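You operate a simulated robot arm through the tools that you are given. There is no shell and no other tool. Be economical: measure what you need, move in short steps, check, and stop when the job is done.

The job below is to be done with a simulated two-armed robot. You get a single attempt, and the scene is never put back.

JOB
Shut the bottom drawer of the blue bench. Put the copper scrap from the deck of the middle decoiler on the top of the green bench. Fetch the brown paper roll labelled "LOT 26" from the top of the grey cabinet and set it on the lower shelf of the core rack. Stack the 2.2 blue reel from the green table on top of the 3.7 blue reel. Take the lid off the tub on the top of the blue chest and lay it down there. Do these in any order. Set down upright: brown paper roll.

The check looks at the end state, three seconds after you hand in, the way a careful person would. Anything else that was tipped, shoved, dropped, spilled or broken makes it a failure. A push-on lid holds only when it is set on centred and level and pressed home; a screw cap is set on level and turned clockwise until tight.

ROBOT AND FRAMES
Two 7-joint arms with fingered hands on one trunk, on a base that drives. Base frame: it is fixed to the floor where the robot stands at the start and does not move with it; the origin is under the middle of the robot, x ahead of it, y to its left, z up; the surface under the hand at the start is at about z = 0.15. Readings come in m, degrees, newtons and seconds.
The left shoulder is at the start at [0.07, 0.149, 0.585], the right one opposite. With the tool pointing down near the work surface each hand reaches from about 0.1 to 0.76 m from the robot's upright axis, wherever it stands, measured 20 degrees to its own side. Places, roughly: blue reel [-1.75, 6, 0.75]; bottom drawer of the blue bench [0.7, -0.1, 0.2]; brown paper roll [-3.25, 5, 1]; copper scrap (5x4x3 cm) [-4.1, 0.7, 0.4]; lower shelf of the core rack [-2.6, 5.6, 0.3]; top of the green bench [-1.6, -1.9, 0.8]; tub [-6.25, -5.25, 1]. Payload 3.6 kg a hand.
Tool frame (each hand has its own): the origin (TCP) lies between the finger pads and is the grasp point; the fingertips stand 0.025 m ahead of it; z points along the fingers, y is the line along which they close. Largest opening 0.088 m; the body of the gripper starts 0.029 m behind the TCP. The gripper is a hand of 4 fingers: y runs from the thumb to the fingers, the wrist lies at [-0.013, -0.097, -0.162] in the tool frame, and closing takes about 1.5 s.
Orientation is that of the tool frame in the base frame, as [roll, pitch, yaw] about the fixed x, y, z axes, in that order (R = Rz(yaw) Ry(pitch) Rx(roll)). With the fingers straight down and the wrist toward the robot, the tool's x, y and z point along [0, 1, 0], [1, 0, 0] and [0, 0, -1] of the base frame.

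CONTROLS
- The arms move only by the tool play_rows. It takes "left_targets", "right_targets" or both (then of equal length, played together; a hand with none holds still); each is a list of rows, each a list of 7 numbers: the turn, a rotation vector about the base's x, y, z in units of 4 degrees (1.0 is 4 degrees), then the shift along the base's x, y, z in units of 30 mm (1.0 is 30 mm), then the finger opening in m, from 0 to 0.088. In form: [[wx, wy, wz, dx, dy, dz, fingers], ...]. A call has 1 to 8 rows; each row shifts and turns the commanded pose from where the row before left it. A call with a number of a shift or a turn outside -1 to 1 is refused whole. Each row takes 0.2 s and may step no farther than 0.05 m and 8.6 degrees from the row before; otherwise, or with a gripper value out of range, the whole call is refused. Where a pose cannot be reached the arm comes as near as it can. A force on the tool above 40 N (or 10 N above the force at the start of the call, whichever is more), or a blocked arm, ends the call early, and 0.2 s more pass. Each finger travels about 0.045 m/s and halts on what it meets, pressing with about 34 N; the grip force reading is that of the motor and also rises with nothing between the fingers. The clock runs only during rows and for 0.2 s after the last one: add rows that do not move to give the fingers time. It gives the time, the measured TCP pose, the force on the tool (base axes), the opening and the grip force at its end, in the units of the frame above (readings bear some noise), with the torque about the TCP (base axes, N m) and any sound that the robot's microphone picked up.
- Cameras (640 x 400 px; columns grow to the right, rows downward): "scene" is now at [0.1317, -0.0187, 0.8058]; the picture's right is [-0.21, -0.98, 0.00], its down [-0.65, 0.14, -0.75] and it looks along [0.73, -0.15, -0.66] (base axes); focal length 250 px, centre (320, 200). "left" rides on the left gripper at [-0.064, -0.083, -0.098] in its tool frame; the picture's right is [-0.62, -0.37, 0.69], its down [0.71, -0.63, 0.30] and it looks along [0.32, 0.68, 0.65] (tool axes); focal length 265 px, centre (320, 200). "right" rides on the right gripper at [0.064, -0.083, -0.098] in its tool frame; the picture's right is [-0.62, 0.37, -0.69], its down [-0.72, -0.63, 0.30] and it looks along [-0.32, 0.68, 0.65] (tool axes); focal length 265 px, centre (320, 200). There is no depth. A picture from a camera that has moved, and an enlarged one, comes with that camera's place and axes in the base frame and with its lens.
- snapshot(camera): a new picture of that camera. It takes no simulated time.
- slide_trunk(by): slides the trunk up (or, below 0, down) by that many m; the arms and the scene camera ride with it, the base frame stays. It gives what a move gives, with no picture.
- drive_base(legs): drives the robot by 1 to 6 legs, each [ahead, left, turn to the left] in m, m and degrees, along the robot's own axes; the way and the turn of a leg run together, so that a leg with both is an arc; at most 1.5 m and 180 degrees a leg. The arms and the cameras ride along, it lands a little off, and it stops where it bumps. It gives what a move gives.
- set_grasp(shape, hand): the hand has 4 fingers and takes this shape, open, in about a second: jaw (thumb against the fingers, like two jaws); tri (thumb and two fingers); tip (a fingertip pinch); poke (one finger out to press); point (the index stretched); flat (the hand flat); cup (the hand cupped); fist (a fist). The gripper value then closes the fingers along that shape, each until it touches; the sizes above hold for jaw. It gives what a move gives, with no picture.
- turn_head(pan, tilt): turns the head with the scene camera to pan (to the left, within 86 degrees either way) and tilt (down, from -29 to 69), counted from straight ahead of the robot. It gives what a move gives.
- enlarge(camera, box): a new picture of the part [left, top, right, bottom] of that camera's present view, enlarged. It takes no simulated time.
- job_done(): hands the job in; it is judged then, once.

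Go step by step. Nothing tells you exact positions but the pictures and the camera data: compare them with the known pose of the tool, close in by small moves and look again before you grip or let go. The budget is 165 turns and 118 pictures, counting those below and the enlarged ones. Unless the task says otherwise, let go and move clear before handing in.

The tools are called after "Request:" by a JSON object that holds its "method" and its "body". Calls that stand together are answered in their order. play_rows: Moves the arms, as the interface text tells. Its arguments: {"type":"object","properties":{"left_targets":{"type":"array"},"right_targets":{"type":"array"}},"required":[]} The other tools are called the same way: slide_trunk (by) slides the trunk up or down; set_grasp (shape, hand) gives the hand a shape; drive_base (legs) drives the base; turn_head (pan, tilt) turns the head that bears the scene camera; snapshot (camera) takes a picture; enlarge (camera, box) takes an enlarged picture of a part of a camera's view; job_done () hands the job in.

At the start:

```text
time_s: 0.0
left_eef_pos: [0.5235, 0.1304, 0.5342]
left_orientation: [-180.0, -0.1, 90.1]
left_contact_force: [0.2, -0.2, 0.2]
left_moment: [0.02, 0.02, 0.02]
left_finger_gap: 0.0875
left_finger_force: 0.1
left_shape: jaw
right_eef_pos: [0.465, -0.3288, 0.4525]
right_orientation: [179.9, -0.1, 90.0]
right_contact_force: [-0.8, 0.2, 0.5]
right_moment: [0.04, -0.03, 0.02]
right_finger_gap: 0.0874
right_finger_force: 0.1
right_shape: jaw
trunk travel left (down, up): [-0.075, 0.865]
robot x, y, heading: [0.0015, -0.0002, 0.2]
head pan, tilt: [-12.0, 41.6]
```

scene: 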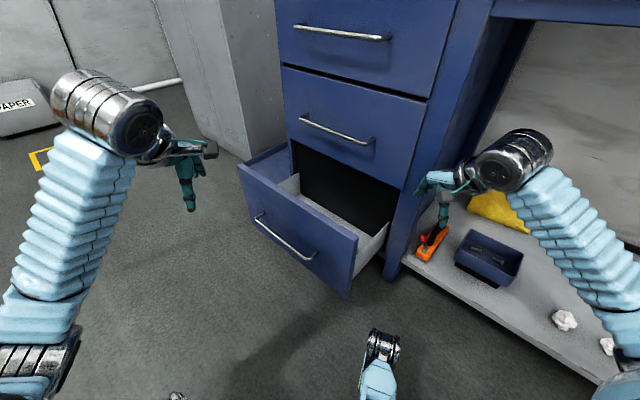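
right: 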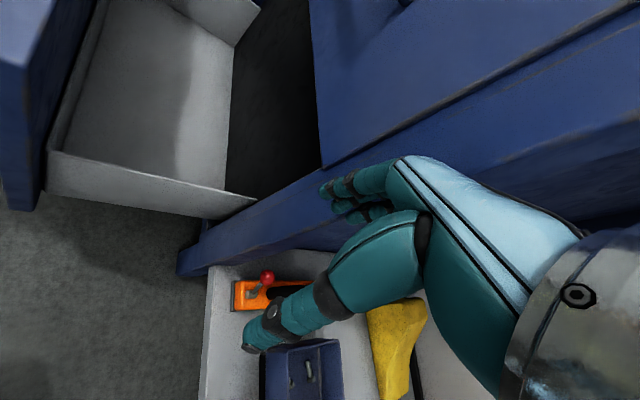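
left: 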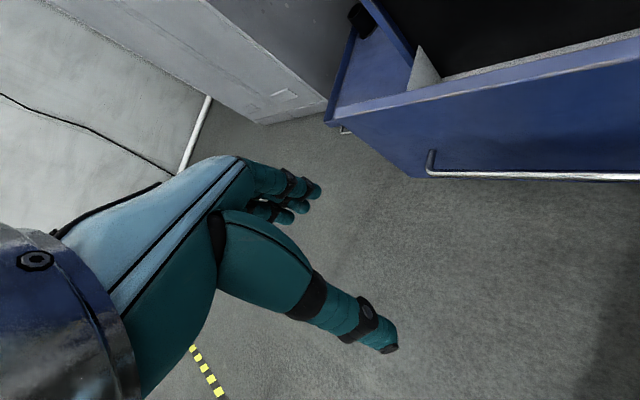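

The drawer front is open ahead of me. Its normal points about 53° to the right of my x axis, and its top edge is at z≈0.39. I'll make a left fist, lower it in front of the drawer and turn it to face the push direction.

Request:
{"method": "set_grasp", "body": {"shape": "fist", "hand": "left"}}

Request:
{"method": "play_rows", "body": {"left_targets": [[0, 0, -1, 0, 0, -1, 0], [0, 0, -1, 0, 0, -1, 0], [0, 0, -1, 0, 0, -1, 0], [0, 0, -1, 0, 0, -1, 0], [0, 0, -1, 0, 0, -1, 0], [0, 0, -1, 0, 0, -1, 0], [0, 0, -1, 0, 0, -1, 0], [0, 0, -1, 0, 0, -1, 0]]}}

Request:
{"method": "play_rows", "body": {"left_targets": [[0, 0, -1, 0, 0, -1, 0], [0, 0, -1, 0, 0, 0, 0], [0, 0, -1, 0, 0, 0, 0], [0, 0, -1, 0, 0, 0, 0], [0, 0, -1, 0, 0, 0, 0]]}}

Request:
{"method": "snapshot", "body": {"camera": "scene"}}

```text
time_s: 0.9
left_eef_pos: [0.522, 0.1292, 0.5342]
left_orientation: [-180.0, 0.0, 90.0]
left_contact_force: [-0.4, 0.0, 0.6]
left_moment: [0.04, -0.01, 0.01]
left_finger_gap: 0.0
left_finger_force: 0.0
left_shape: fist
right_eef_pos: [0.4643, -0.3288, 0.4524]
right_orientation: [-180.0, -0.1, 90.0]
right_contact_force: [-0.3, 0.7, 0.7]
right_moment: [0.04, 0.02, 0.0]
right_finger_gap: 0.0875
right_finger_force: 0.0
right_shape: jaw
trunk travel left (down, up): [-0.075, 0.865]
robot x, y, heading: [-0.002, -0.0001, -0.1]
head pan, tilt: [-12.0, 41.6]
```

```text
time_s: 2.7
left_eef_pos: [0.5232, 0.1299, 0.296]
left_orientation: [-180.0, 0.0, 58.0]
left_contact_force: [0.3, -0.4, 0.5]
left_moment: [-0.02, 0.03, -0.01]
left_finger_gap: 0.0
left_finger_force: 0.0
left_shape: fist
right_eef_pos: [0.4635, -0.3279, 0.4513]
right_orientation: [-179.9, 0.0, 90.1]
right_contact_force: [0.1, 0.4, 0.0]
right_moment: [0.02, 0.0, 0.01]
right_finger_gap: 0.0876
right_finger_force: 0.0
right_shape: jaw
trunk travel left (down, up): [-0.075, 0.865]
robot x, y, heading: [-0.0002, 0.0015, -0.2]
head pan, tilt: [-12.0, 41.6]
```

```text
time_s: 3.9
left_eef_pos: [0.5235, 0.1308, 0.2644]
left_orientation: [180.0, 0.0, 37.9]
left_contact_force: [-0.2, -0.4, -0.1]
left_moment: [-0.02, -0.02, 0.0]
left_finger_gap: 0.0
left_finger_force: 0.0
left_shape: fist
right_eef_pos: [0.4637, -0.3285, 0.4514]
right_orientation: [-179.9, 0.0, 89.9]
right_contact_force: [0.1, 1.2, 0.3]
right_moment: [-0.01, -0.03, 0.0]
right_finger_gap: 0.0877
right_finger_force: 0.0
right_shape: jaw
trunk travel left (down, up): [-0.075, 0.865]
robot x, y, heading: [-0.002, -0.0028, 0.2]
head pan, tilt: [-12.0, 41.6]
```

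```text
114 pictures are left
camera scene: at [0.1317, -0.0187, 0.8058], right [-0.21, -0.98, 0.0], down [-0.65, 0.14, -0.75], along [0.73, -0.15, -0.66], focal length 250 px, centre (320, 200)
```

scene: 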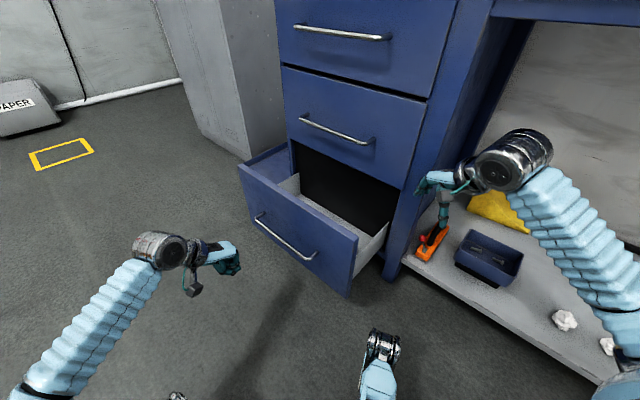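

The fist is in place in front of the drawer. I'll push along (0.6, -0.8).

Request:
{"method": "play_rows", "body": {"left_targets": [[0, 0, 0, 0.6, -0.8, 0, 0], [0, 0, 0, 0.6, -0.8, 0, 0], [0, 0, 0, 0.6, -0.8, 0, 0], [0, 0, 0, 0.6, -0.8, 0, 0], [0, 0, 0, 0.6, -0.8, 0, 0], [0, 0, 0, 0.6, -0.8, 0, 0], [0, 0, 0, 0.6, -0.8, 0, 0]]}}

Request:
{"method": "snapshot", "body": {"camera": "scene"}}

```text
time_s: 5.5
left_eef_pos: [0.6501, -0.0392, 0.2639]
left_orientation: [179.9, 0.0, 37.9]
left_contact_force: [0.2, 0.0, -0.3]
left_moment: [-0.02, 0.01, -0.01]
left_finger_gap: 0.0
left_finger_force: 0.0
left_shape: fist
right_eef_pos: [0.4647, -0.3275, 0.4527]
right_orientation: [-179.9, 0.0, 90.1]
right_contact_force: [-0.7, 0.5, 0.4]
right_moment: [0.05, -0.04, 0.02]
right_finger_gap: 0.0877
right_finger_force: 0.0
right_shape: jaw
trunk travel left (down, up): [-0.075, 0.865]
robot x, y, heading: [-0.0011, 0.0035, 0.0]
head pan, tilt: [-12.0, 41.6]
```

```text
113 pictures are left
camera scene: at [0.1317, -0.0185, 0.8057], right [-0.21, -0.98, 0.0], down [-0.65, 0.14, -0.75], along [0.73, -0.15, -0.66], focal length 250 px, centre (320, 200)
```

scene: 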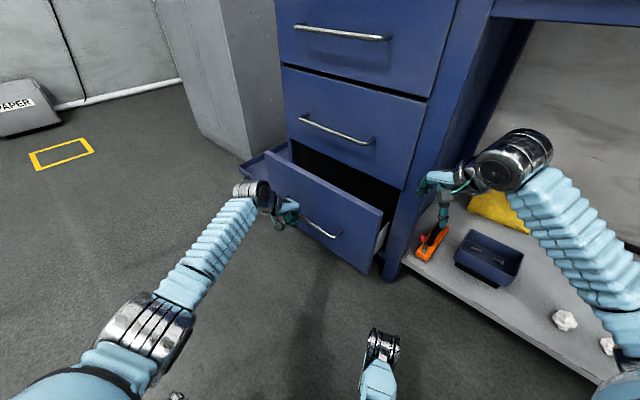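

It's closing smoothly. I'll keep pushing.

Request:
{"method": "play_rows", "body": {"left_targets": [[0, 0, 0, 0.6, -0.8, 0, 0], [0, 0, 0, 0.6, -0.8, 0, 0], [0, 0, 0, 0.6, -0.8, 0, 0], [0, 0, 0, 0.6, -0.8, 0, 0], [0, 0, 0, 0.6, -0.8, 0, 0], [0, 0, 0, 0.6, -0.8, 0, 0]]}}

Request:
{"method": "snapshot", "body": {"camera": "scene"}}

```text
time_s: 7.1
left_eef_pos: [0.6884, -0.0342, 0.2818]
left_orientation: [-179.4, -1.4, 44.7]
left_contact_force: [-0.1, -0.2, 0.3]
left_moment: [0.0, -0.03, -0.03]
left_finger_gap: 0.0806
left_finger_force: 0.0
left_shape: fist
left hand out of reach, approached as far as the arm can: row 2, 3, 4, 5, 6
right_eef_pos: [0.4643, -0.3274, 0.4519]
right_orientation: [179.9, -0.1, 90.1]
right_contact_force: [-0.5, -0.2, 0.0]
right_moment: [0.0, 0.02, -0.03]
right_finger_gap: 0.0878
right_finger_force: 0.0
right_shape: jaw
trunk travel left (down, up): [-0.075, 0.865]
robot x, y, heading: [0.0015, 0.0004, -0.1]
head pan, tilt: [-12.0, 41.6]
stopped in row 6 (left hand): the arm was blocked; the commanded pose is now the measured one
```

```text
112 pictures are left
camera scene: at [0.1317, -0.0186, 0.8058], right [-0.21, -0.98, 0.0], down [-0.65, 0.14, -0.75], along [0.73, -0.15, -0.66], focal length 250 px, centre (320, 200)
```

scene: 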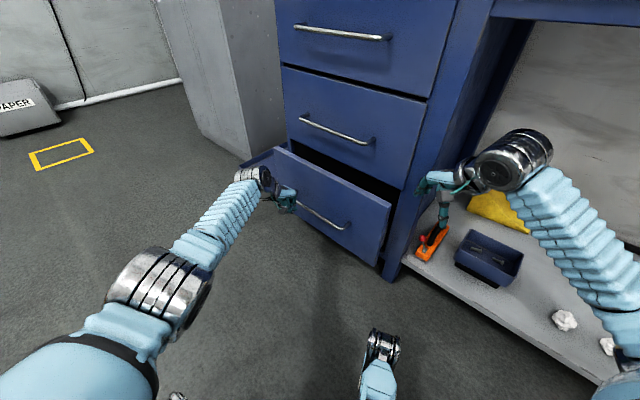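

The left arm is at its reach limit with a small gap remaining. I'll retract it and finish the push with the right arm, further along the front.

Request:
{"method": "play_rows", "body": {"left_targets": [[0, 0, 0, -0.6, 0.8, 0, 0], [0, 0, 0, -0.6, 0.8, 0, 0], [0, 0, 0, -0.6, 0.8, 0, 0], [0, 0, 0, -0.6, 0.8, 0, 0], [0, 0, 0, -0.6, 0.8, 1, 0], [0, 0, 0, -0.6, 0.8, 1, 0]], "right_targets": [[0, 0, 0, -0.6, 0.8, 0, 0.08], [0, 0, 0, -0.6, 0.8, 0, 0.08], [0, 0, 0, -0.6, 0.8, 0, 0.08], [0, 0, 0, -0.6, 0.8, 0, 0.08], [0, 0, 0, -0.6, 0.8, 0, 0.08], [0, 0, 0, -0.6, 0.8, 0, 0.08]]}}

Request:
{"method": "set_grasp", "body": {"shape": "fist", "hand": "right"}}

Request:
{"method": "play_rows", "body": {"right_targets": [[0, 0, -1, 0.8, 0.6, 0, 0], [0, 0, -1, 0.8, 0.6, 0, 0], [0, 0, -1, 0.8, 0.6, 0, 0], [0, 0, -1, 0.8, 0.6, 0, 0], [0, 0, -1, 0.8, 0.6, 0, 0], [0, 0, -1, 0.8, 0.6, 0, 0], [0, 0, -1, 0.8, 0.6, -1, 0], [0, 0, -1, 0.8, 0.6, -1, 0]]}}

Request:
{"method": "play_rows", "body": {"right_targets": [[0, 0, -1, 0, 0, -1, 0], [0, 0, -1, 0, 0, -1, 0], [0, 0, 0, 0, 0, -1, 0], [0, 0, 0, 0, 0, -1, 0]]}}

Request:
{"method": "snapshot", "body": {"camera": "scene"}}

```text
time_s: 8.5
left_eef_pos: [0.5768, 0.1025, 0.3415]
left_orientation: [-179.3, -1.4, 44.2]
left_contact_force: [-0.2, 0.1, 0.0]
left_moment: [-0.01, 0.0, 0.01]
left_finger_gap: 0.0807
left_finger_force: 0.2
left_shape: fist
right_eef_pos: [0.4079, -0.1857, 0.4617]
right_orientation: [-179.9, 0.0, 90.0]
right_contact_force: [0.3, -0.5, 0.6]
right_moment: [0.0, -0.03, 0.03]
right_finger_gap: 0.0803
right_finger_force: 0.0
right_shape: jaw
right hand out of reach, approached as far as the arm can: row 4, 5, 6
trunk travel left (down, up): [-0.075, 0.865]
robot x, y, heading: [0.0011, 0.0006, 0.1]
head pan, tilt: [-12.0, 41.6]
```

```text
time_s: 9.4
left_eef_pos: [0.5783, 0.1027, 0.3405]
left_orientation: [-179.5, -1.3, 44.4]
left_contact_force: [-0.1, -0.7, 0.6]
left_moment: [0.01, 0.04, -0.01]
left_finger_gap: 0.0808
left_finger_force: 0.0
left_shape: fist
right_eef_pos: [0.4081, -0.1841, 0.4603]
right_orientation: [-179.8, 0.0, 90.0]
right_contact_force: [-1.4, -0.4, -0.1]
right_moment: [-0.01, 0.01, -0.01]
right_finger_gap: 0.0
right_finger_force: 0.0
right_shape: fist
trunk travel left (down, up): [-0.075, 0.865]
robot x, y, heading: [0.0021, 0.0001, -0.2]
head pan, tilt: [-12.0, 41.6]
```

```text
time_s: 11.2
left_eef_pos: [0.5786, 0.1027, 0.3411]
left_orientation: [-179.5, -1.3, 44.3]
left_contact_force: [-0.7, -0.2, 0.0]
left_moment: [0.03, 0.0, -0.02]
left_finger_gap: 0.0806
left_finger_force: 0.0
left_shape: fist
right_eef_pos: [0.5991, -0.0436, 0.3995]
right_orientation: [-180.0, 0.0, 58.0]
right_contact_force: [0.6, -0.5, 0.4]
right_moment: [0.04, -0.03, 0.01]
right_finger_gap: 0.0004
right_finger_force: 0.0
right_shape: fist
trunk travel left (down, up): [-0.075, 0.865]
robot x, y, heading: [0.0003, 0.0008, 0.2]
head pan, tilt: [-12.0, 41.6]
```

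```text
time_s: 12.2
left_eef_pos: [0.5789, 0.1062, 0.339]
left_orientation: [-179.1, -1.4, 44.7]
left_contact_force: [10.8, 12.2, -11.6]
left_moment: [-0.34, 0.61, 0.26]
left_finger_gap: 0.0806
left_finger_force: 0.0
left_shape: fist
right_eef_pos: [0.6011, -0.0403, 0.2824]
right_orientation: [-180.0, -0.2, 50.0]
right_contact_force: [-11.6, -13.0, 12.1]
right_moment: [2.79, -0.96, 1.57]
right_finger_gap: 0.0001
right_finger_force: 0.0
right_shape: fist
trunk travel left (down, up): [-0.075, 0.865]
robot x, y, heading: [-0.0019, 0.0014, -0.1]
head pan, tilt: [-12.0, 41.6]
```

```text
111 pictures are left
camera scene: at [0.1317, -0.0188, 0.8058], right [-0.21, -0.98, 0.0], down [-0.65, 0.14, -0.75], along [0.73, -0.15, -0.66], focal length 250 px, centre (320, 200)
```

scene: 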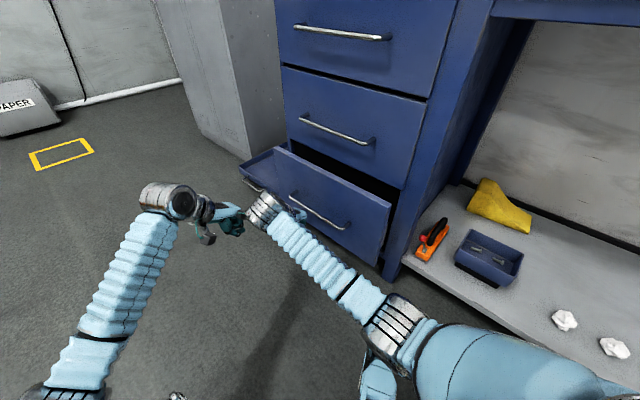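

The wrists are touching. I'll move the left hand clear, then push with the right.

Request:
{"method": "play_rows", "body": {"left_targets": [[0, 0, 0, -1, 1, 0, 0], [0, 0, 0, -1, 1, 0, 0], [0, 0, 0, -1, 1, 0, 0]]}}

Request:
{"method": "play_rows", "body": {"right_targets": [[0, 0, 0, 0.6, -0.8, 0, 0], [0, 0, 0, 0.6, -0.8, 0, 0], [0, 0, 0, 0.6, -0.8, 0, 0], [0, 0, 0, 0.6, -0.8, 0, 0], [0, 0, 0, 0.6, -0.8, 0, 0], [0, 0, 0, 0.6, -0.8, 0, 0]]}}

Request:
{"method": "snapshot", "body": {"camera": "scene"}}

```text
time_s: 13.0
left_eef_pos: [0.489, 0.1933, 0.3439]
left_orientation: [-179.6, -1.3, 44.1]
left_contact_force: [0.7, -1.0, 0.3]
left_moment: [-0.02, 0.03, -0.02]
left_finger_gap: 0.0806
left_finger_force: 0.1
left_shape: fist
right_eef_pos: [0.5988, -0.0406, 0.2805]
right_orientation: [179.9, 0.0, 50.0]
right_contact_force: [-1.2, -0.2, 0.4]
right_moment: [0.0, 0.02, 0.01]
right_finger_gap: 0.0002
right_finger_force: 0.0
right_shape: fist
trunk travel left (down, up): [-0.075, 0.865]
robot x, y, heading: [0.0008, -0.0025, -0.3]
head pan, tilt: [-12.0, 41.6]
```

```text
time_s: 14.5
left_eef_pos: [0.4894, 0.1942, 0.3432]
left_orientation: [-179.5, -1.4, 44.2]
left_contact_force: [-0.8, 0.4, 0.6]
left_moment: [0.04, -0.02, 0.01]
left_finger_gap: 0.0807
left_finger_force: 0.0
left_shape: fist
right_eef_pos: [0.705, -0.1736, 0.2779]
right_orientation: [-179.1, 0.1, 50.6]
right_contact_force: [-1.5, 4.5, -0.7]
right_moment: [-0.21, -0.06, -0.03]
right_finger_gap: 0.0001
right_finger_force: 0.0
right_shape: fist
trunk travel left (down, up): [-0.075, 0.865]
robot x, y, heading: [0.0006, 0.0025, -0.4]
head pan, tilt: [-12.0, 41.6]
stopped in row 6 (right hand): the force on the tool passed its limit at 46 N (the readings are from after the stop); the commanded pose is now the measured one
```

```text
110 pictures are left
camera scene: at [0.132, -0.0187, 0.8056], right [-0.21, -0.98, 0.0], down [-0.65, 0.14, -0.75], along [0.73, -0.15, -0.66], focal length 250 px, centre (320, 200)
```

scene: 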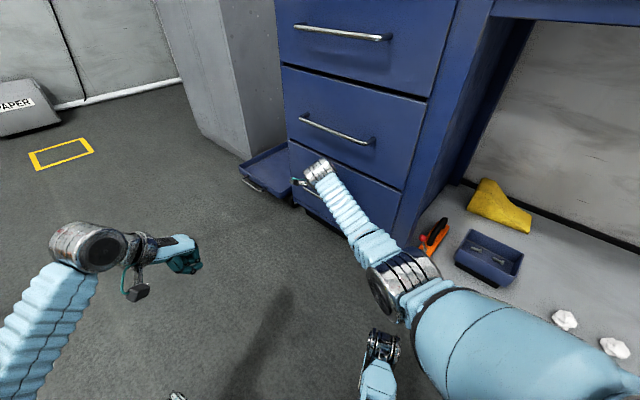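

The drawer is closed, but another open drawer seems to show behind it on the left. I'll back the right arm off and look closer.

Request:
{"method": "play_rows", "body": {"right_targets": [[0, 0, 0, -0.6, 0.8, 0, 0], [0, 0, 0, -0.6, 0.8, 0, 0], [0, 0, 0, -0.6, 0.8, 0, 0], [0, 0, 0, -1, 0.6, 0, 0], [0, 0, 0, -1, 0, 0.5, 0], [0, 0, 0, -1, 0, 0.5, 0], [0, 0, 0, -1, -0.3, 0.5, 0], [0, 0, 0, -1, -0.3, 0.5, 0]]}}

Request:
{"method": "enlarge", "body": {"camera": "scene", "box": [180, 40, 420, 290]}}

```text
time_s: 15.9
left_eef_pos: [0.4884, 0.1948, 0.344]
left_orientation: [-179.6, -1.3, 44.3]
left_contact_force: [-0.3, -0.3, -0.9]
left_moment: [0.01, 0.0, 0.0]
left_finger_gap: 0.0806
left_finger_force: 0.0
left_shape: fist
right_eef_pos: [0.574, -0.1576, 0.309]
right_orientation: [174.7, 4.7, 46.2]
right_contact_force: [-0.5, 0.1, 0.5]
right_moment: [-0.03, -0.01, -0.02]
right_finger_gap: 0.0
right_finger_force: 0.0
right_shape: fist
trunk travel left (down, up): [-0.075, 0.865]
robot x, y, heading: [-0.0032, 0.0, -0.1]
head pan, tilt: [-12.0, 41.6]
stopped in row 7 (right hand): the arm was blocked; the commanded pose is now the measured one
```

```text
1.60 times, centred on (300, 165) of scene
camera zoom: at [0.1319, -0.0186, 0.8057], right [-0.21, -0.98, 0.0], down [-0.65, 0.14, -0.75], along [0.73, -0.15, -0.66], focal length 400 px, centre (352, 256)
```

zoom: 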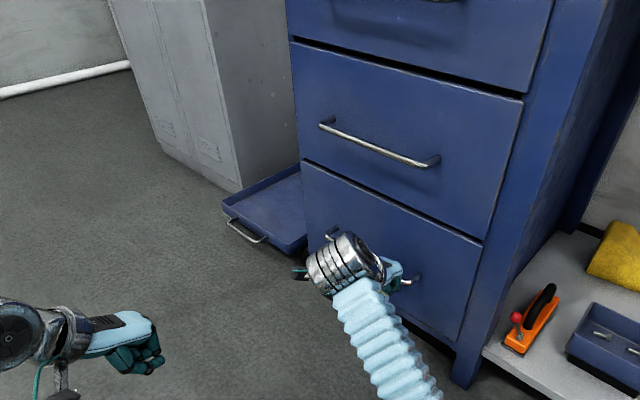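

The tray next to the bench looks separate. Now I'll see what blocked the right arm and take a better look at the tray.

Request:
{"method": "snapshot", "body": {"camera": "right"}}

Request:
{"method": "snapshot", "body": {"camera": "left"}}

Request:
{"method": "snapshot", "body": {"camera": "scene"}}

```text
108 pictures are left
camera right: at [0.556, -0.043, 0.3947], right [-0.17, -0.61, 0.77], down [-0.95, -0.12, -0.3], along [0.28, -0.78, -0.56], focal length 265 px, centre (320, 200)
```

right: 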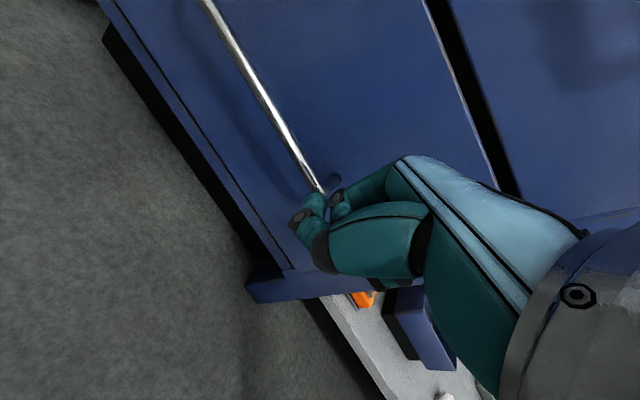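

```text
107 pictures are left
camera left: at [0.3831, 0.2065, 0.4411], right [-0.69, -0.15, -0.7], down [0.07, 0.96, -0.28], along [0.72, -0.25, -0.65], focal length 265 px, centre (320, 200)
```

left: 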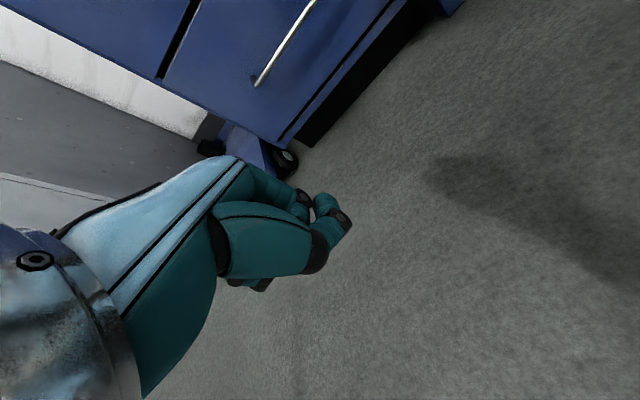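

```text
106 pictures are left
camera scene: at [0.1319, -0.0186, 0.8057], right [-0.21, -0.98, 0.0], down [-0.65, 0.14, -0.75], along [0.73, -0.15, -0.66], focal length 250 px, centre (320, 200)
```

scene: 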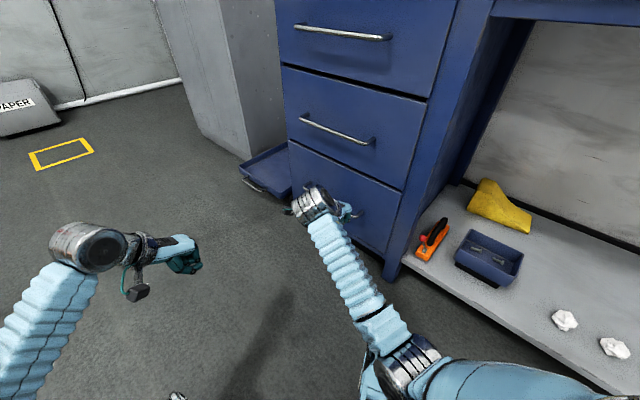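

The tray is on casters, so it's a separate dolly, and the drawer is flush. I'll lift both arms, back the base away and look around.

Request:
{"method": "play_rows", "body": {"right_targets": [[0, 0, 0, -0.3, 0.5, 1, 0], [0, 0, 0, -0.3, 0.5, 1, 0], [0, 0, 0, -0.3, 0.3, 1, 0], [0, 0, 0, -0.3, 0, 1, 0], [0, 0, 0, -0.3, 0, 1, 0], [0, 0, 0, -0.3, 0, 1, 0]], "left_targets": [[0, 0, 0, 0, 0.5, 1, 0], [0, 0, 0, 0, 0.5, 1, 0], [0, 0, 0, 0, 0.3, 1, 0], [0, 0, 0, 0, 0, 1, 0], [0, 0, 0, 0, 0, 1, 0], [0, 0, 0, 0, 0, 1, 0]]}}

Request:
{"method": "drive_base", "body": {"legs": [[-0.5, 0.3, 0]]}}

Request:
{"method": "set_grasp", "body": {"shape": "jaw", "hand": "right"}}

Request:
{"method": "set_grasp", "body": {"shape": "jaw", "hand": "left"}}

Request:
{"method": "turn_head", "body": {"pan": 0, "tilt": 15}}

Request:
{"method": "snapshot", "body": {"camera": "scene"}}

```text
time_s: 16.8
left_eef_pos: [0.4875, 0.2331, 0.4374]
left_orientation: [-179.6, -1.3, 44.4]
left_contact_force: [0.6, 0.5, -0.5]
left_moment: [-0.01, 0.0, 0.0]
left_finger_gap: 0.0807
left_finger_force: 0.1
left_shape: fist
right_eef_pos: [0.5478, -0.1781, 0.3907]
right_orientation: [169.0, 10.9, 41.4]
right_contact_force: [0.4, 0.7, 0.2]
right_moment: [0.02, -0.02, 0.03]
right_finger_gap: 0.0
right_finger_force: 0.1
right_shape: fist
trunk travel left (down, up): [-0.075, 0.865]
robot x, y, heading: [0.0002, -0.0032, 0.2]
head pan, tilt: [-12.0, 41.6]
stopped in row 4 (right hand): the arm was blocked; the commanded pose is now the measured one
```

```text
time_s: 23.7
left_eef_pos: [-0.0179, 0.532, 0.4402]
left_orientation: [-179.4, -1.3, 44.9]
left_contact_force: [-1.0, 0.0, 0.2]
left_moment: [0.0, -0.01, -0.03]
left_finger_gap: 0.0806
left_finger_force: 0.0
left_shape: fist
right_eef_pos: [0.0466, 0.1215, 0.3928]
right_orientation: [168.8, 10.6, 42.0]
right_contact_force: [-0.7, 0.5, -0.7]
right_moment: [-0.03, -0.02, 0.06]
right_finger_gap: 0.0001
right_finger_force: 0.2
right_shape: fist
trunk travel left (down, up): [-0.075, 0.865]
robot x, y, heading: [-0.5039, 0.2934, 0.7]
head pan, tilt: [-12.0, 41.6]
```

```text
time_s: 24.6
left_eef_pos: [-0.0176, 0.5332, 0.4383]
left_orientation: [-179.5, -1.2, 45.0]
left_contact_force: [-0.1, 0.4, 0.6]
left_moment: [0.02, 0.01, 0.0]
left_finger_gap: 0.0807
left_finger_force: 0.0
left_shape: fist
right_eef_pos: [0.0469, 0.1226, 0.3918]
right_orientation: [168.8, 10.6, 42.1]
right_contact_force: [-0.7, -0.5, 0.6]
right_moment: [-0.03, 0.02, -0.03]
right_finger_gap: 0.0876
right_finger_force: 0.0
right_shape: jaw
trunk travel left (down, up): [-0.075, 0.865]
robot x, y, heading: [-0.506, 0.2958, 0.7]
head pan, tilt: [-12.0, 41.6]
```

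```text
time_s: 25.5
left_eef_pos: [-0.0188, 0.5328, 0.4391]
left_orientation: [-179.5, -1.4, 45.0]
left_contact_force: [-0.5, -0.2, -0.6]
left_moment: [-0.01, 0.01, -0.02]
left_finger_gap: 0.0876
left_finger_force: 0.1
left_shape: jaw
right_eef_pos: [0.0478, 0.1221, 0.3922]
right_orientation: [168.9, 10.7, 42.1]
right_contact_force: [-0.1, -0.2, 0.5]
right_moment: [0.04, 0.01, 0.02]
right_finger_gap: 0.0877
right_finger_force: 0.1
right_shape: jaw
trunk travel left (down, up): [-0.075, 0.865]
robot x, y, heading: [-0.5046, 0.293, 0.3]
head pan, tilt: [-12.0, 41.6]
```

```text
time_s: 26.4
left_eef_pos: [-0.0185, 0.5326, 0.4383]
left_orientation: [-179.5, -1.3, 45.0]
left_contact_force: [-0.1, -0.6, 0.6]
left_moment: [0.01, 0.03, 0.01]
left_finger_gap: 0.0876
left_finger_force: 0.2
left_shape: jaw
right_eef_pos: [0.0466, 0.122, 0.3919]
right_orientation: [168.9, 10.7, 42.0]
right_contact_force: [-0.2, 0.8, -0.5]
right_moment: [-0.03, 0.03, -0.01]
right_finger_gap: 0.0873
right_finger_force: 0.1
right_shape: jaw
trunk travel left (down, up): [-0.075, 0.865]
robot x, y, heading: [-0.5014, 0.2975, 0.5]
head pan, tilt: [0.0, 15.0]
```

```text
105 pictures are left
camera scene: at [-0.3617, 0.2953, 0.8476], right [0.01, -1.0, 0.0], down [-0.26, 0.0, -0.97], along [0.97, 0.01, -0.26], focal length 250 px, centre (320, 200)
```

scene: 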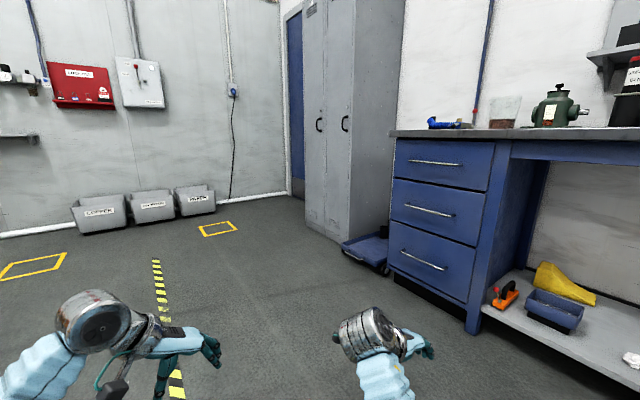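

The drawer is shut flush. Next I'll survey the room by turning left.

Request:
{"method": "drive_base", "body": {"legs": [[0, 0, 90]]}}

Request:
{"method": "snapshot", "body": {"camera": "scene"}}

Request:
{"method": "drive_base", "body": {"legs": [[0, 0, 90]]}}

Request:
{"method": "snapshot", "body": {"camera": "scene"}}

Request:
{"method": "turn_head", "body": {"pan": 75, "tilt": 15}}

Request:
{"method": "snapshot", "body": {"camera": "scene"}}

```text
time_s: 36.7
left_eef_pos: [-0.7337, 0.785, 0.4394]
left_orientation: [-179.5, -1.3, 134.1]
left_contact_force: [-0.2, -0.5, 0.5]
left_moment: [-0.02, 0.0, 0.01]
left_finger_gap: 0.0879
left_finger_force: 0.0
left_shape: jaw
right_eef_pos: [-0.3233, 0.8429, 0.3913]
right_orientation: [168.9, 10.7, 131.1]
right_contact_force: [0.2, -0.6, 0.3]
right_moment: [-0.01, -0.04, 0.02]
right_finger_gap: 0.0876
right_finger_force: 0.0
right_shape: jaw
trunk travel left (down, up): [-0.075, 0.865]
robot x, y, heading: [-0.5042, 0.2936, 89.6]
head pan, tilt: [0.0, 15.0]
```

```text
104 pictures are left
camera scene: at [-0.5044, 0.4371, 0.8477], right [1.0, 0.0, 0.0], down [0.0, -0.26, -0.97], along [0.0, 0.97, -0.26], focal length 250 px, centre (320, 200)
```

scene: 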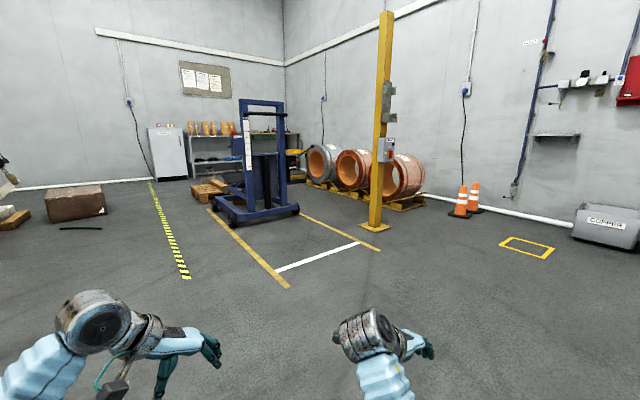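

```text
time_s: 47.0
left_eef_pos: [-0.9943, 0.066, 0.4394]
left_orientation: [-179.5, -1.3, -135.9]
left_contact_force: [-0.5, 0.4, -0.1]
left_moment: [0.0, 0.01, -0.04]
left_finger_gap: 0.0876
left_finger_force: 0.1
left_shape: jaw
right_eef_pos: [-1.0522, 0.4778, 0.3908]
right_orientation: [169.0, 10.8, -138.9]
right_contact_force: [0.2, 0.2, -0.7]
right_moment: [0.03, -0.01, 0.0]
right_finger_gap: 0.0878
right_finger_force: 0.1
right_shape: jaw
trunk travel left (down, up): [-0.075, 0.865]
robot x, y, heading: [-0.5035, 0.2956, 179.6]
head pan, tilt: [0.0, 15.0]
```

```text
103 pictures are left
camera scene: at [-0.6485, 0.2947, 0.8477], right [0.01, 1.0, 0.0], down [0.26, 0.0, -0.97], along [-0.97, 0.01, -0.26], focal length 250 px, centre (320, 200)
```

scene: 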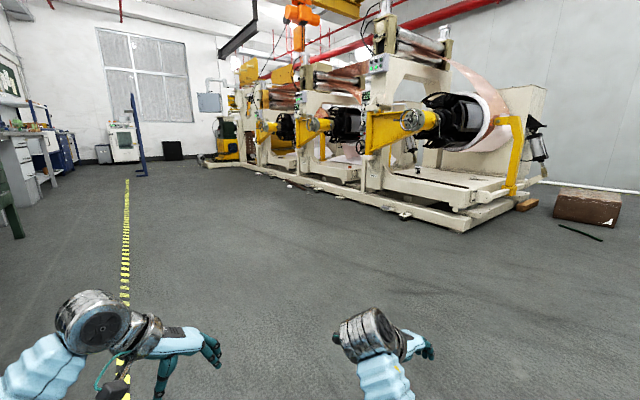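

```text
time_s: 48.5
left_eef_pos: [-0.9953, 0.0673, 0.4384]
left_orientation: [-179.6, -1.3, -135.9]
left_contact_force: [-1.2, 0.2, -0.3]
left_moment: [-0.01, 0.01, -0.02]
left_finger_gap: 0.0882
left_finger_force: 0.1
left_shape: jaw
right_eef_pos: [-1.0522, 0.4779, 0.3911]
right_orientation: [168.9, 10.8, -139.0]
right_contact_force: [0.1, -0.2, 0.2]
right_moment: [-0.01, -0.02, -0.04]
right_finger_gap: 0.0877
right_finger_force: 0.0
right_shape: jaw
trunk travel left (down, up): [-0.075, 0.865]
robot x, y, heading: [-0.5046, 0.2961, 179.8]
head pan, tilt: [75.0, 15.0]
```

```text
102 pictures are left
camera scene: at [-0.5799, 0.204, 0.8477], right [-0.96, 0.27, 0.0], down [0.07, 0.25, -0.97], along [-0.26, -0.93, -0.26], focal length 250 px, centre (320, 200)
```

scene: 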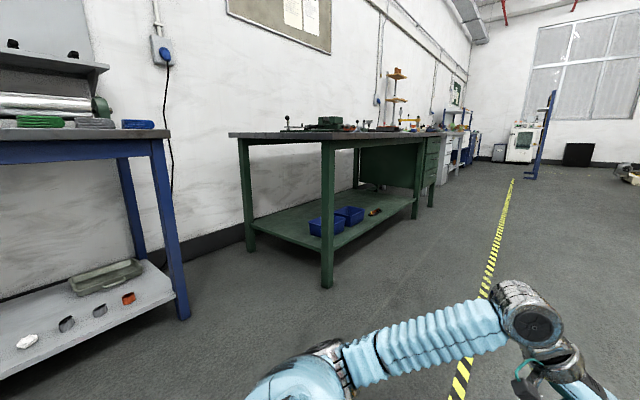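

I can see the decoilers in a diagonal line ahead and the green bench to my left. I'll drive next to the middle decoiler, turn to face it and look.

Request:
{"method": "drive_base", "body": {"legs": [[1.5, 0.1, 0], [1.3, 0.1, 0], [0, 0, -57]]}}

Request:
{"method": "turn_head", "body": {"pan": 0, "tilt": 25}}

Request:
{"method": "snapshot", "body": {"camera": "scene"}}

```text
refused: leg 1 is longer than a leg can be; nothing moved
```

```text
time_s: 50.0
left_eef_pos: [-0.9962, 0.0673, 0.4396]
left_orientation: [-179.6, -1.3, -136.0]
left_contact_force: [-0.6, 0.5, 0.5]
left_moment: [-0.04, 0.0, 0.0]
left_finger_gap: 0.088
left_finger_force: 0.0
left_shape: jaw
right_eef_pos: [-1.0525, 0.4783, 0.3906]
right_orientation: [168.9, 10.8, -139.0]
right_contact_force: [-0.4, -0.8, -0.4]
right_moment: [0.01, 0.0, 0.02]
right_finger_gap: 0.0878
right_finger_force: 0.0
right_shape: jaw
trunk travel left (down, up): [-0.075, 0.865]
robot x, y, heading: [-0.503, 0.2989, 179.7]
head pan, tilt: [0.0, 25.0]
```

```text
101 pictures are left
camera scene: at [-0.6472, 0.2946, 0.8314], right [0.01, 1.0, 0.0], down [0.42, 0.0, -0.91], along [-0.91, 0.01, -0.42], focal length 250 px, centre (320, 200)
```

scene: 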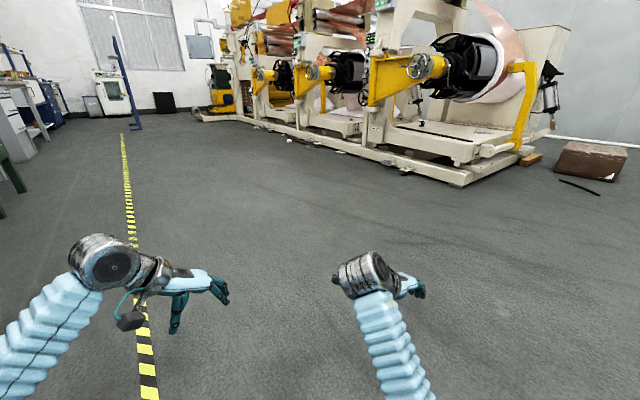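

Request:
{"method": "drive_base", "body": {"legs": [[1.45, 0.1, 0], [1.4, 0.1, 0], [0, 0, -57]]}}

Request:
{"method": "snapshot", "body": {"camera": "scene"}}

```text
time_s: 92.1
left_eef_pos: [-3.7745, 0.4415, 0.4383]
left_orientation: [-179.5, -1.3, 165.7]
left_contact_force: [-0.1, -1.0, 0.4]
left_moment: [0.01, -0.01, -0.03]
left_finger_gap: 0.0879
left_finger_force: 0.1
left_shape: jaw
right_eef_pos: [-3.4557, 0.707, 0.3907]
right_orientation: [168.9, 10.8, 162.8]
right_contact_force: [0.3, -0.2, -0.8]
right_moment: [0.01, -0.03, 0.01]
right_finger_gap: 0.0877
right_finger_force: 0.2
right_shape: jaw
trunk travel left (down, up): [-0.075, 0.865]
robot x, y, heading: [-3.3223, 0.149, 121.2]
head pan, tilt: [0.0, 25.0]
```

```text
100 pictures are left
camera scene: at [-3.3967, 0.2645, 0.8314], right [0.86, 0.52, 0.0], down [0.22, -0.36, -0.91], along [-0.47, 0.78, -0.42], focal length 250 px, centre (320, 200)
```

scene: 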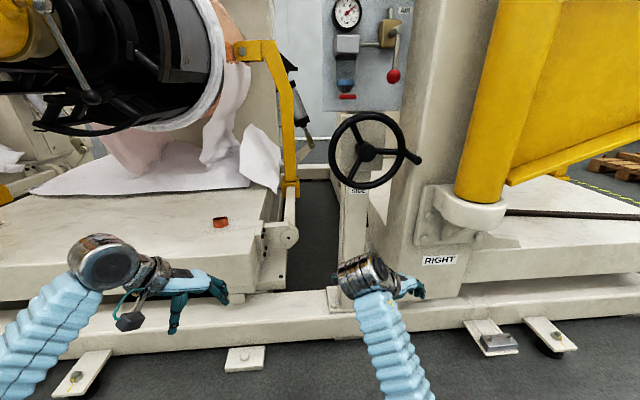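

The red-brown copper scrap sits on the middle decoiler's deck at about (-4.08, 0.73, 0.42). I'll raise the hands, straighten the left one and edge closer.

Request:
{"method": "play_rows", "body": {"left_targets": [[0, 0, 1, 0, 0, 1, 0.088], [0, 0, 1, 0, 0, 1, 0.088], [0, 0, 1, 0, 0, 1, 0.088], [0, 0, 1, 0, 0, 1, 0.088], [0, 0, 1, 0, 0, 0, 0.088], [0, 0, 1, 0, 0, 0, 0.088], [0, 0, 1, 0, 0, 0, 0.088], [0, 0, 1, 0, 0, 0, 0.088]], "right_targets": [[0, 0, 1, 0, 0, 1, 0.088], [0, 0, 1, 0, 0, 1, 0.088], [0, 0, 1, 0, 0, 1, 0.088], [0, 0, 1, 0, 0, 1, 0.088], [0, 0, 1, 0, 0, 1, 0.088], [0, 0, 1, 0, 0, 1, 0.088], [0, 0, 1, 0, 0, 0, 0.088], [0, 0, 1, 0, 0, 0, 0.088]]}}

Request:
{"method": "drive_base", "body": {"legs": [[0.2, 0.15, 0]]}}

Request:
{"method": "turn_head", "body": {"pan": 20, "tilt": 45}}

Request:
{"method": "snapshot", "body": {"camera": "scene"}}

Request:
{"method": "snapshot", "body": {"camera": "left"}}

```text
time_s: 93.9
left_eef_pos: [-3.7758, 0.4414, 0.5572]
left_orientation: [-179.6, -1.3, -162.3]
left_contact_force: [-0.3, 0.5, -0.8]
left_moment: [0.03, 0.0, 0.03]
left_finger_gap: 0.0877
left_finger_force: 0.1
left_shape: jaw
right_eef_pos: [-3.4372, 0.72, 0.5684]
right_orientation: [168.1, 14.1, -167.8]
right_contact_force: [-0.2, -0.2, 0.1]
right_moment: [0.04, 0.01, 0.0]
right_finger_gap: 0.0876
right_finger_force: 0.0
right_shape: jaw
trunk travel left (down, up): [-0.075, 0.865]
robot x, y, heading: [-3.3242, 0.1451, 120.9]
head pan, tilt: [0.0, 25.0]
```

```text
time_s: 96.0
left_eef_pos: [-3.8976, 0.4947, 0.5568]
left_orientation: [-179.5, -1.4, -162.5]
left_contact_force: [1.1, -0.7, 0.4]
left_moment: [0.02, -0.02, 0.01]
left_finger_gap: 0.0877
left_finger_force: 0.0
left_shape: jaw
right_eef_pos: [-3.5484, 0.7743, 0.5702]
right_orientation: [168.5, 13.6, -169.9]
right_contact_force: [8.7, -6.5, -4.7]
right_moment: [0.13, 0.33, -0.22]
right_finger_gap: 0.0873
right_finger_force: 0.0
right_shape: jaw
trunk travel left (down, up): [-0.075, 0.865]
robot x, y, heading: [-3.4444, 0.1946, 121.2]
head pan, tilt: [0.0, 25.0]
stopped in leg 1: the force on the tool passed its limit at 76 N (the readings are from after the stop); the commanded pose is now the measured one
```

```text
time_s: 96.8
left_eef_pos: [-3.8978, 0.4951, 0.559]
left_orientation: [-179.6, -1.4, -162.4]
left_contact_force: [-0.4, -0.8, -0.2]
left_moment: [0.0, 0.02, 0.01]
left_finger_gap: 0.0879
left_finger_force: 0.0
left_shape: jaw
right_eef_pos: [-3.5493, 0.775, 0.5696]
right_orientation: [168.4, 13.7, -170.0]
right_contact_force: [12.3, -10.1, -5.7]
right_moment: [0.19, 0.52, -0.32]
right_finger_gap: 0.0874
right_finger_force: 0.1
right_shape: jaw
trunk travel left (down, up): [-0.075, 0.865]
robot x, y, heading: [-3.4393, 0.1953, 121.1]
head pan, tilt: [20.0, 45.0]
```

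```text
99 pictures are left
camera scene: at [-3.5317, 0.2873, 0.801], right [0.63, 0.78, 0.0], down [0.55, -0.44, -0.71], along [-0.55, 0.44, -0.71], focal length 250 px, centre (320, 200)
```

scene: 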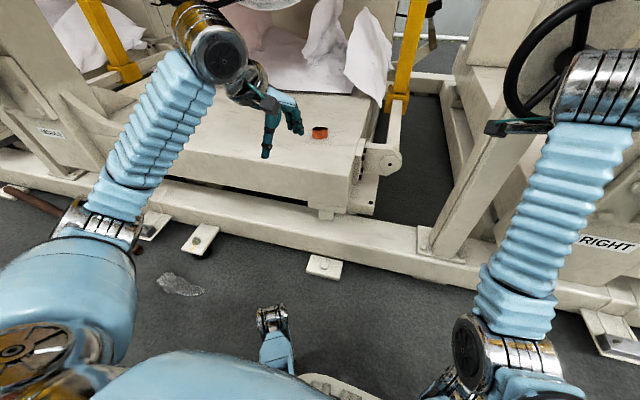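

```text
98 pictures are left
camera left: at [-3.8094, 0.4362, 0.6554], right [0.69, -0.17, -0.7], down [-0.5, -0.82, -0.28], along [-0.53, 0.54, -0.65], focal length 265 px, centre (320, 200)
```

left: 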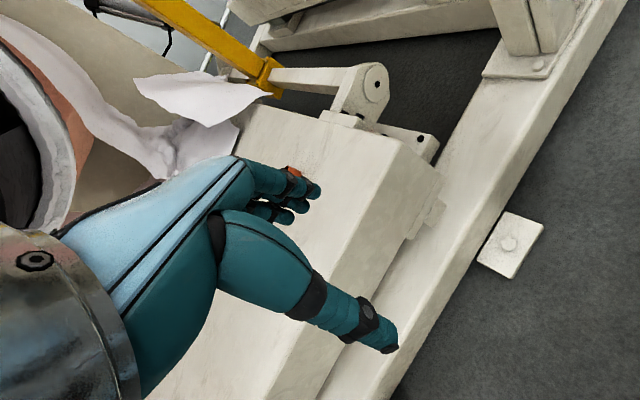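

The right hand touched the handwheel, so I'll retract that arm first. Then I'll move forward a little.

Request:
{"method": "play_rows", "body": {"right_targets": [[0, 0, 0, 0.5, -0.85, 0, 0.088], [0, 0, 0, 0.5, -0.85, 0, 0.088], [0, 0, 0, 0.5, -0.85, 0, 0.088], [0, 0, 0, 0.5, -0.85, 0, 0.088], [0, 0, 0, 0.5, -0.85, 0, 0.088], [0, 0, 0, 0.5, -0.85, 0, 0.088], [0, 0, 0, 0.5, -0.85, 0, 0.088]]}}

Request:
{"method": "drive_base", "body": {"legs": [[0.13, 0.03, 0]]}}

Request:
{"method": "snapshot", "body": {"camera": "scene"}}

```text
time_s: 97.6
left_eef_pos: [-3.8979, 0.4941, 0.5559]
left_orientation: [-179.5, -1.4, -162.4]
left_contact_force: [-0.5, 0.7, -0.3]
left_moment: [0.03, 0.0, 0.02]
left_finger_gap: 0.088
left_finger_force: 0.0
left_shape: jaw
right_eef_pos: [-3.4596, 0.7303, 0.5836]
right_orientation: [163.4, 20.3, -179.1]
right_contact_force: [0.7, 0.1, -0.1]
right_moment: [0.0, -0.02, 0.01]
right_finger_gap: 0.0876
right_finger_force: 0.1
right_shape: jaw
right hand out of reach, approached as far as the arm can: row 4
trunk travel left (down, up): [-0.075, 0.865]
robot x, y, heading: [-3.4446, 0.1984, 120.9]
head pan, tilt: [20.0, 45.0]
stopped in row 4 (right hand): the arm was blocked; the commanded pose is now the measured one
```

```text
time_s: 99.5
left_eef_pos: [-3.9649, 0.5633, 0.5583]
left_orientation: [-179.6, -1.3, -162.4]
left_contact_force: [-0.1, 1.0, 0.4]
left_moment: [0.0, -0.03, 0.0]
left_finger_gap: 0.0879
left_finger_force: 0.0
left_shape: jaw
right_eef_pos: [-3.5212, 0.7954, 0.5856]
right_orientation: [163.4, 19.5, 180.0]
right_contact_force: [2.5, -11.2, -0.2]
right_moment: [0.33, 0.24, 0.19]
right_finger_gap: 0.0867
right_finger_force: 0.1
right_shape: jaw
trunk travel left (down, up): [-0.075, 0.865]
robot x, y, heading: [-3.511, 0.262, 121.1]
head pan, tilt: [20.0, 45.0]
stopped in leg 1: the force on the tool passed its limit at 68 N (the readings are from after the stop); the commanded pose is now the measured one
```

```text
97 pictures are left
camera scene: at [-3.5971, 0.3526, 0.801], right [0.63, 0.78, 0.0], down [0.55, -0.44, -0.71], along [-0.55, 0.44, -0.71], focal length 250 px, centre (320, 200)
```

scene: 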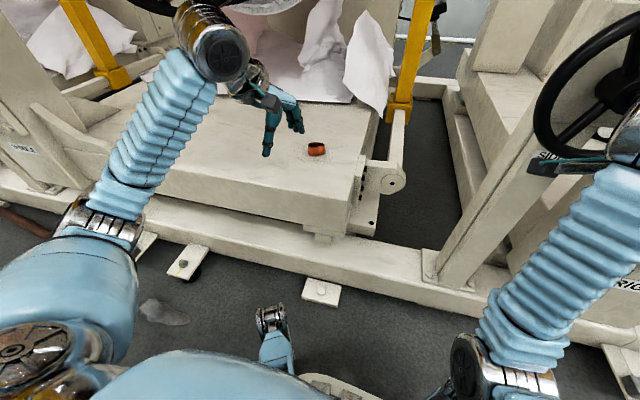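

I'm within reach now. I'll ease the right hand off its contact and bring the left hand above the scrap.

Request:
{"method": "play_rows", "body": {"left_targets": [[0, 0, 0, -0.6, 0.94, -0.3, 0.088], [0, 0, 0, -0.6, 0.94, -0.3, 0.088], [0, 0, 0, -0.6, 0.94, -0.3, 0.088], [0, 0, 0, -0.6, 0.94, -0.3, 0.088], [0, 0, 0, -0.6, 0.94, -0.4, 0.088]], "right_targets": [[0, 0, 0, 0.3, -0.7, 0, 0.088], [0, 0, 0, 0, 0, 0, 0.088], [0, 0, 0, 0, 0, 0, 0.088], [0, 0, 0, 0, 0, 0, 0.088], [0, 0, 0, 0, 0, 0, 0.088]]}}

Request:
{"method": "snapshot", "body": {"camera": "left"}}

Request:
{"method": "enlarge", "body": {"camera": "scene", "box": [200, 60, 420, 240]}}

```text
time_s: 100.7
left_eef_pos: [-4.0564, 0.7056, 0.5083]
left_orientation: [-179.5, -1.4, -162.5]
left_contact_force: [-0.2, 0.5, -0.3]
left_moment: [-0.03, 0.01, 0.0]
left_finger_gap: 0.088
left_finger_force: 0.2
left_shape: jaw
right_eef_pos: [-3.498, 0.784, 0.5938]
right_orientation: [161.0, 21.3, 176.6]
right_contact_force: [0.4, 0.5, -1.3]
right_moment: [0.02, -0.01, 0.0]
right_finger_gap: 0.0877
right_finger_force: 0.1
right_shape: jaw
trunk travel left (down, up): [-0.075, 0.865]
robot x, y, heading: [-3.5114, 0.2586, 120.9]
head pan, tilt: [20.0, 45.0]
```

```text
96 pictures are left
camera left: at [-3.9687, 0.648, 0.6065], right [0.69, -0.18, -0.7], down [-0.5, -0.82, -0.28], along [-0.53, 0.54, -0.65], focal length 265 px, centre (320, 200)
```

left: 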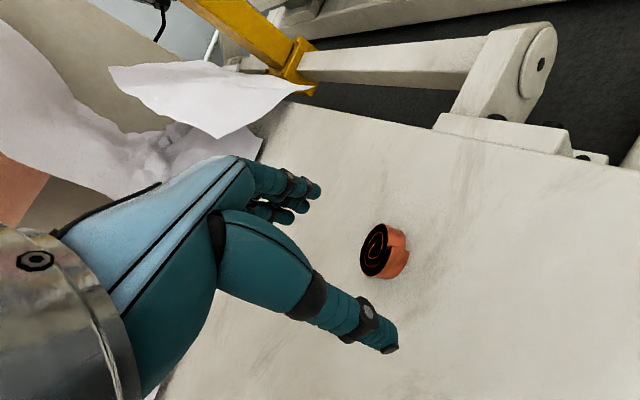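

```text
2.22 times, centred on (310, 150) of scene
camera zoom: at [-3.5973, 0.3533, 0.8008], right [0.63, 0.78, 0.0], down [0.55, -0.44, -0.71], along [-0.55, 0.44, -0.71], focal length 555 px, centre (342, 311)
```

zoom: 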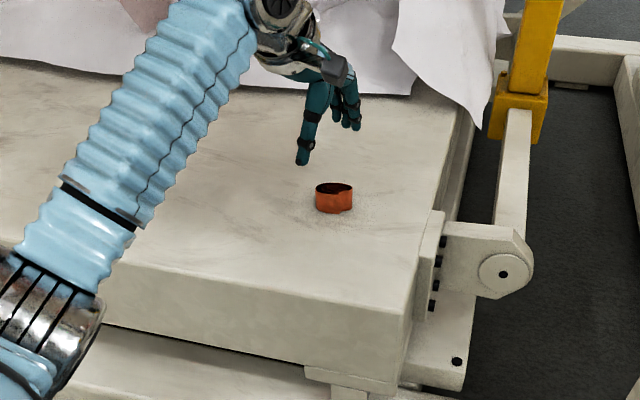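

The scrap is a small copper coil almost directly below the left hand. I'll descend with a small correction.

Request:
{"method": "play_rows", "body": {"left_targets": [[0, 0, 0, -0.2, 0.27, -0.8, 0.088], [0, 0, 0, 0, 0, -0.8, 0.088], [0, 0, 0, 0, 0, -0.9, 0.088]]}}

Request:
{"method": "snapshot", "body": {"camera": "left"}}

Request:
{"method": "enlarge", "body": {"camera": "scene", "box": [260, 90, 370, 180]}}

```text
time_s: 101.5
left_eef_pos: [-4.0611, 0.7132, 0.4349]
left_orientation: [-179.6, -1.4, -162.4]
left_contact_force: [0.2, -0.1, -0.1]
left_moment: [0.01, 0.0, -0.01]
left_finger_gap: 0.088
left_finger_force: 0.0
left_shape: jaw
right_eef_pos: [-3.4974, 0.7823, 0.5921]
right_orientation: [160.9, 21.6, 176.6]
right_contact_force: [0.3, -0.1, 0.4]
right_moment: [0.0, -0.01, -0.02]
right_finger_gap: 0.0877
right_finger_force: 0.2
right_shape: jaw
trunk travel left (down, up): [-0.075, 0.865]
robot x, y, heading: [-3.5097, 0.2657, 121.4]
head pan, tilt: [20.0, 45.0]
```

```text
94 pictures are left
camera left: at [-3.9737, 0.6551, 0.5332], right [0.69, -0.18, -0.7], down [-0.5, -0.82, -0.28], along [-0.53, 0.54, -0.65], focal length 265 px, centre (320, 200)
```

left: 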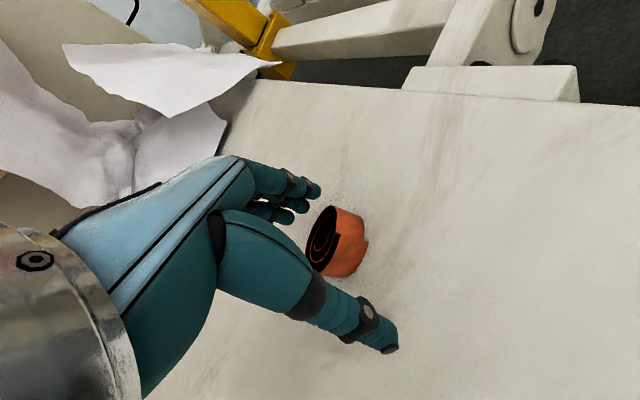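

```text
4.44 times, centred on (315, 135) of scene
camera zoom: at [-3.5973, 0.3535, 0.8009], right [0.63, 0.78, 0.0], down [0.55, -0.44, -0.71], along [-0.55, 0.44, -0.71], focal length 1110 px, centre (342, 489)
```

zoom: 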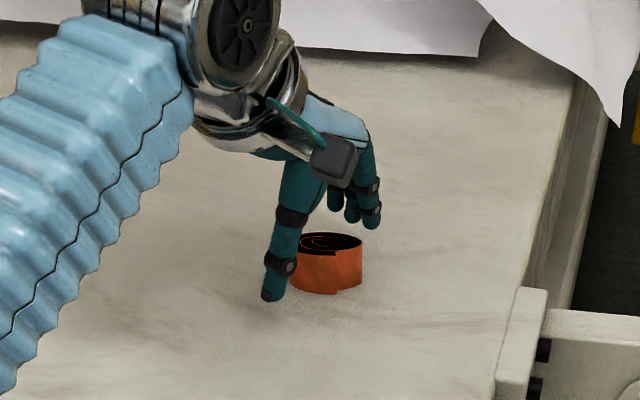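

It's centred between the fingers. I'll descend about 12 mm and close.

Request:
{"method": "play_rows", "body": {"left_targets": [[0, 0, 0, 0, 0, -0.4, 0.088], [0, 0, 0, 0, 0, 0, 0.02], [0, 0, 0, 0, 0, 0, 0.02], [0, 0, 0, 0, 0, 0, 0.02], [0, 0, 0, 0, 0, 0, 0.02], [0, 0, 0, 0, 0, 0, 0.02], [0, 0, 0, 0, 0, 0, 0.02], [0, 0, 0, 0, 0, 0, 0.02]]}}

Request:
{"method": "play_rows", "body": {"left_targets": [[0, 0, 0, 0, 0, 0.3, 0.01], [0, 0, 0, 0, 0, 1, 0.01], [0, 0, 0, 0, 0, 1, 0.01], [0, 0, 0, 0, 0, 1, 0.01]]}}

Request:
{"method": "snapshot", "body": {"camera": "left"}}

```text
time_s: 103.3
left_eef_pos: [-4.0612, 0.7128, 0.4236]
left_orientation: [-179.6, -1.3, -162.4]
left_contact_force: [0.3, 0.1, 0.2]
left_moment: [0.0, -0.02, 0.04]
left_finger_gap: 0.0043
left_finger_force: 34.4
left_shape: jaw
right_eef_pos: [-3.4988, 0.7828, 0.59]
right_orientation: [161.2, 22.0, 176.9]
right_contact_force: [0.1, 0.4, -0.1]
right_moment: [0.03, 0.03, 0.01]
right_finger_gap: 0.0876
right_finger_force: 0.1
right_shape: jaw
trunk travel left (down, up): [-0.075, 0.865]
robot x, y, heading: [-3.5094, 0.2633, 120.9]
head pan, tilt: [20.0, 45.0]
```

```text
time_s: 104.3
left_eef_pos: [-4.0613, 0.7112, 0.5209]
left_orientation: [-179.3, -1.4, -162.4]
left_contact_force: [-0.1, 0.1, -0.6]
left_moment: [-0.01, -0.02, 0.04]
left_finger_gap: 0.0099
left_finger_force: 0.1
left_shape: jaw
right_eef_pos: [-3.4986, 0.7825, 0.5884]
right_orientation: [161.4, 22.0, 176.9]
right_contact_force: [-1.2, 0.0, 0.1]
right_moment: [-0.01, -0.02, 0.0]
right_finger_gap: 0.0878
right_finger_force: 0.0
right_shape: jaw
trunk travel left (down, up): [-0.075, 0.865]
robot x, y, heading: [-3.5112, 0.26, 121.1]
head pan, tilt: [20.0, 45.0]
```

```text
92 pictures are left
camera left: at [-3.9732, 0.6531, 0.6179], right [0.69, -0.18, -0.7], down [-0.5, -0.82, -0.28], along [-0.53, 0.54, -0.65], focal length 265 px, centre (320, 200)
```

left: 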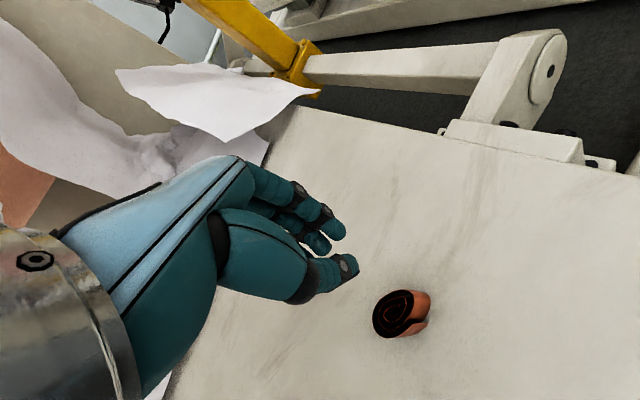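

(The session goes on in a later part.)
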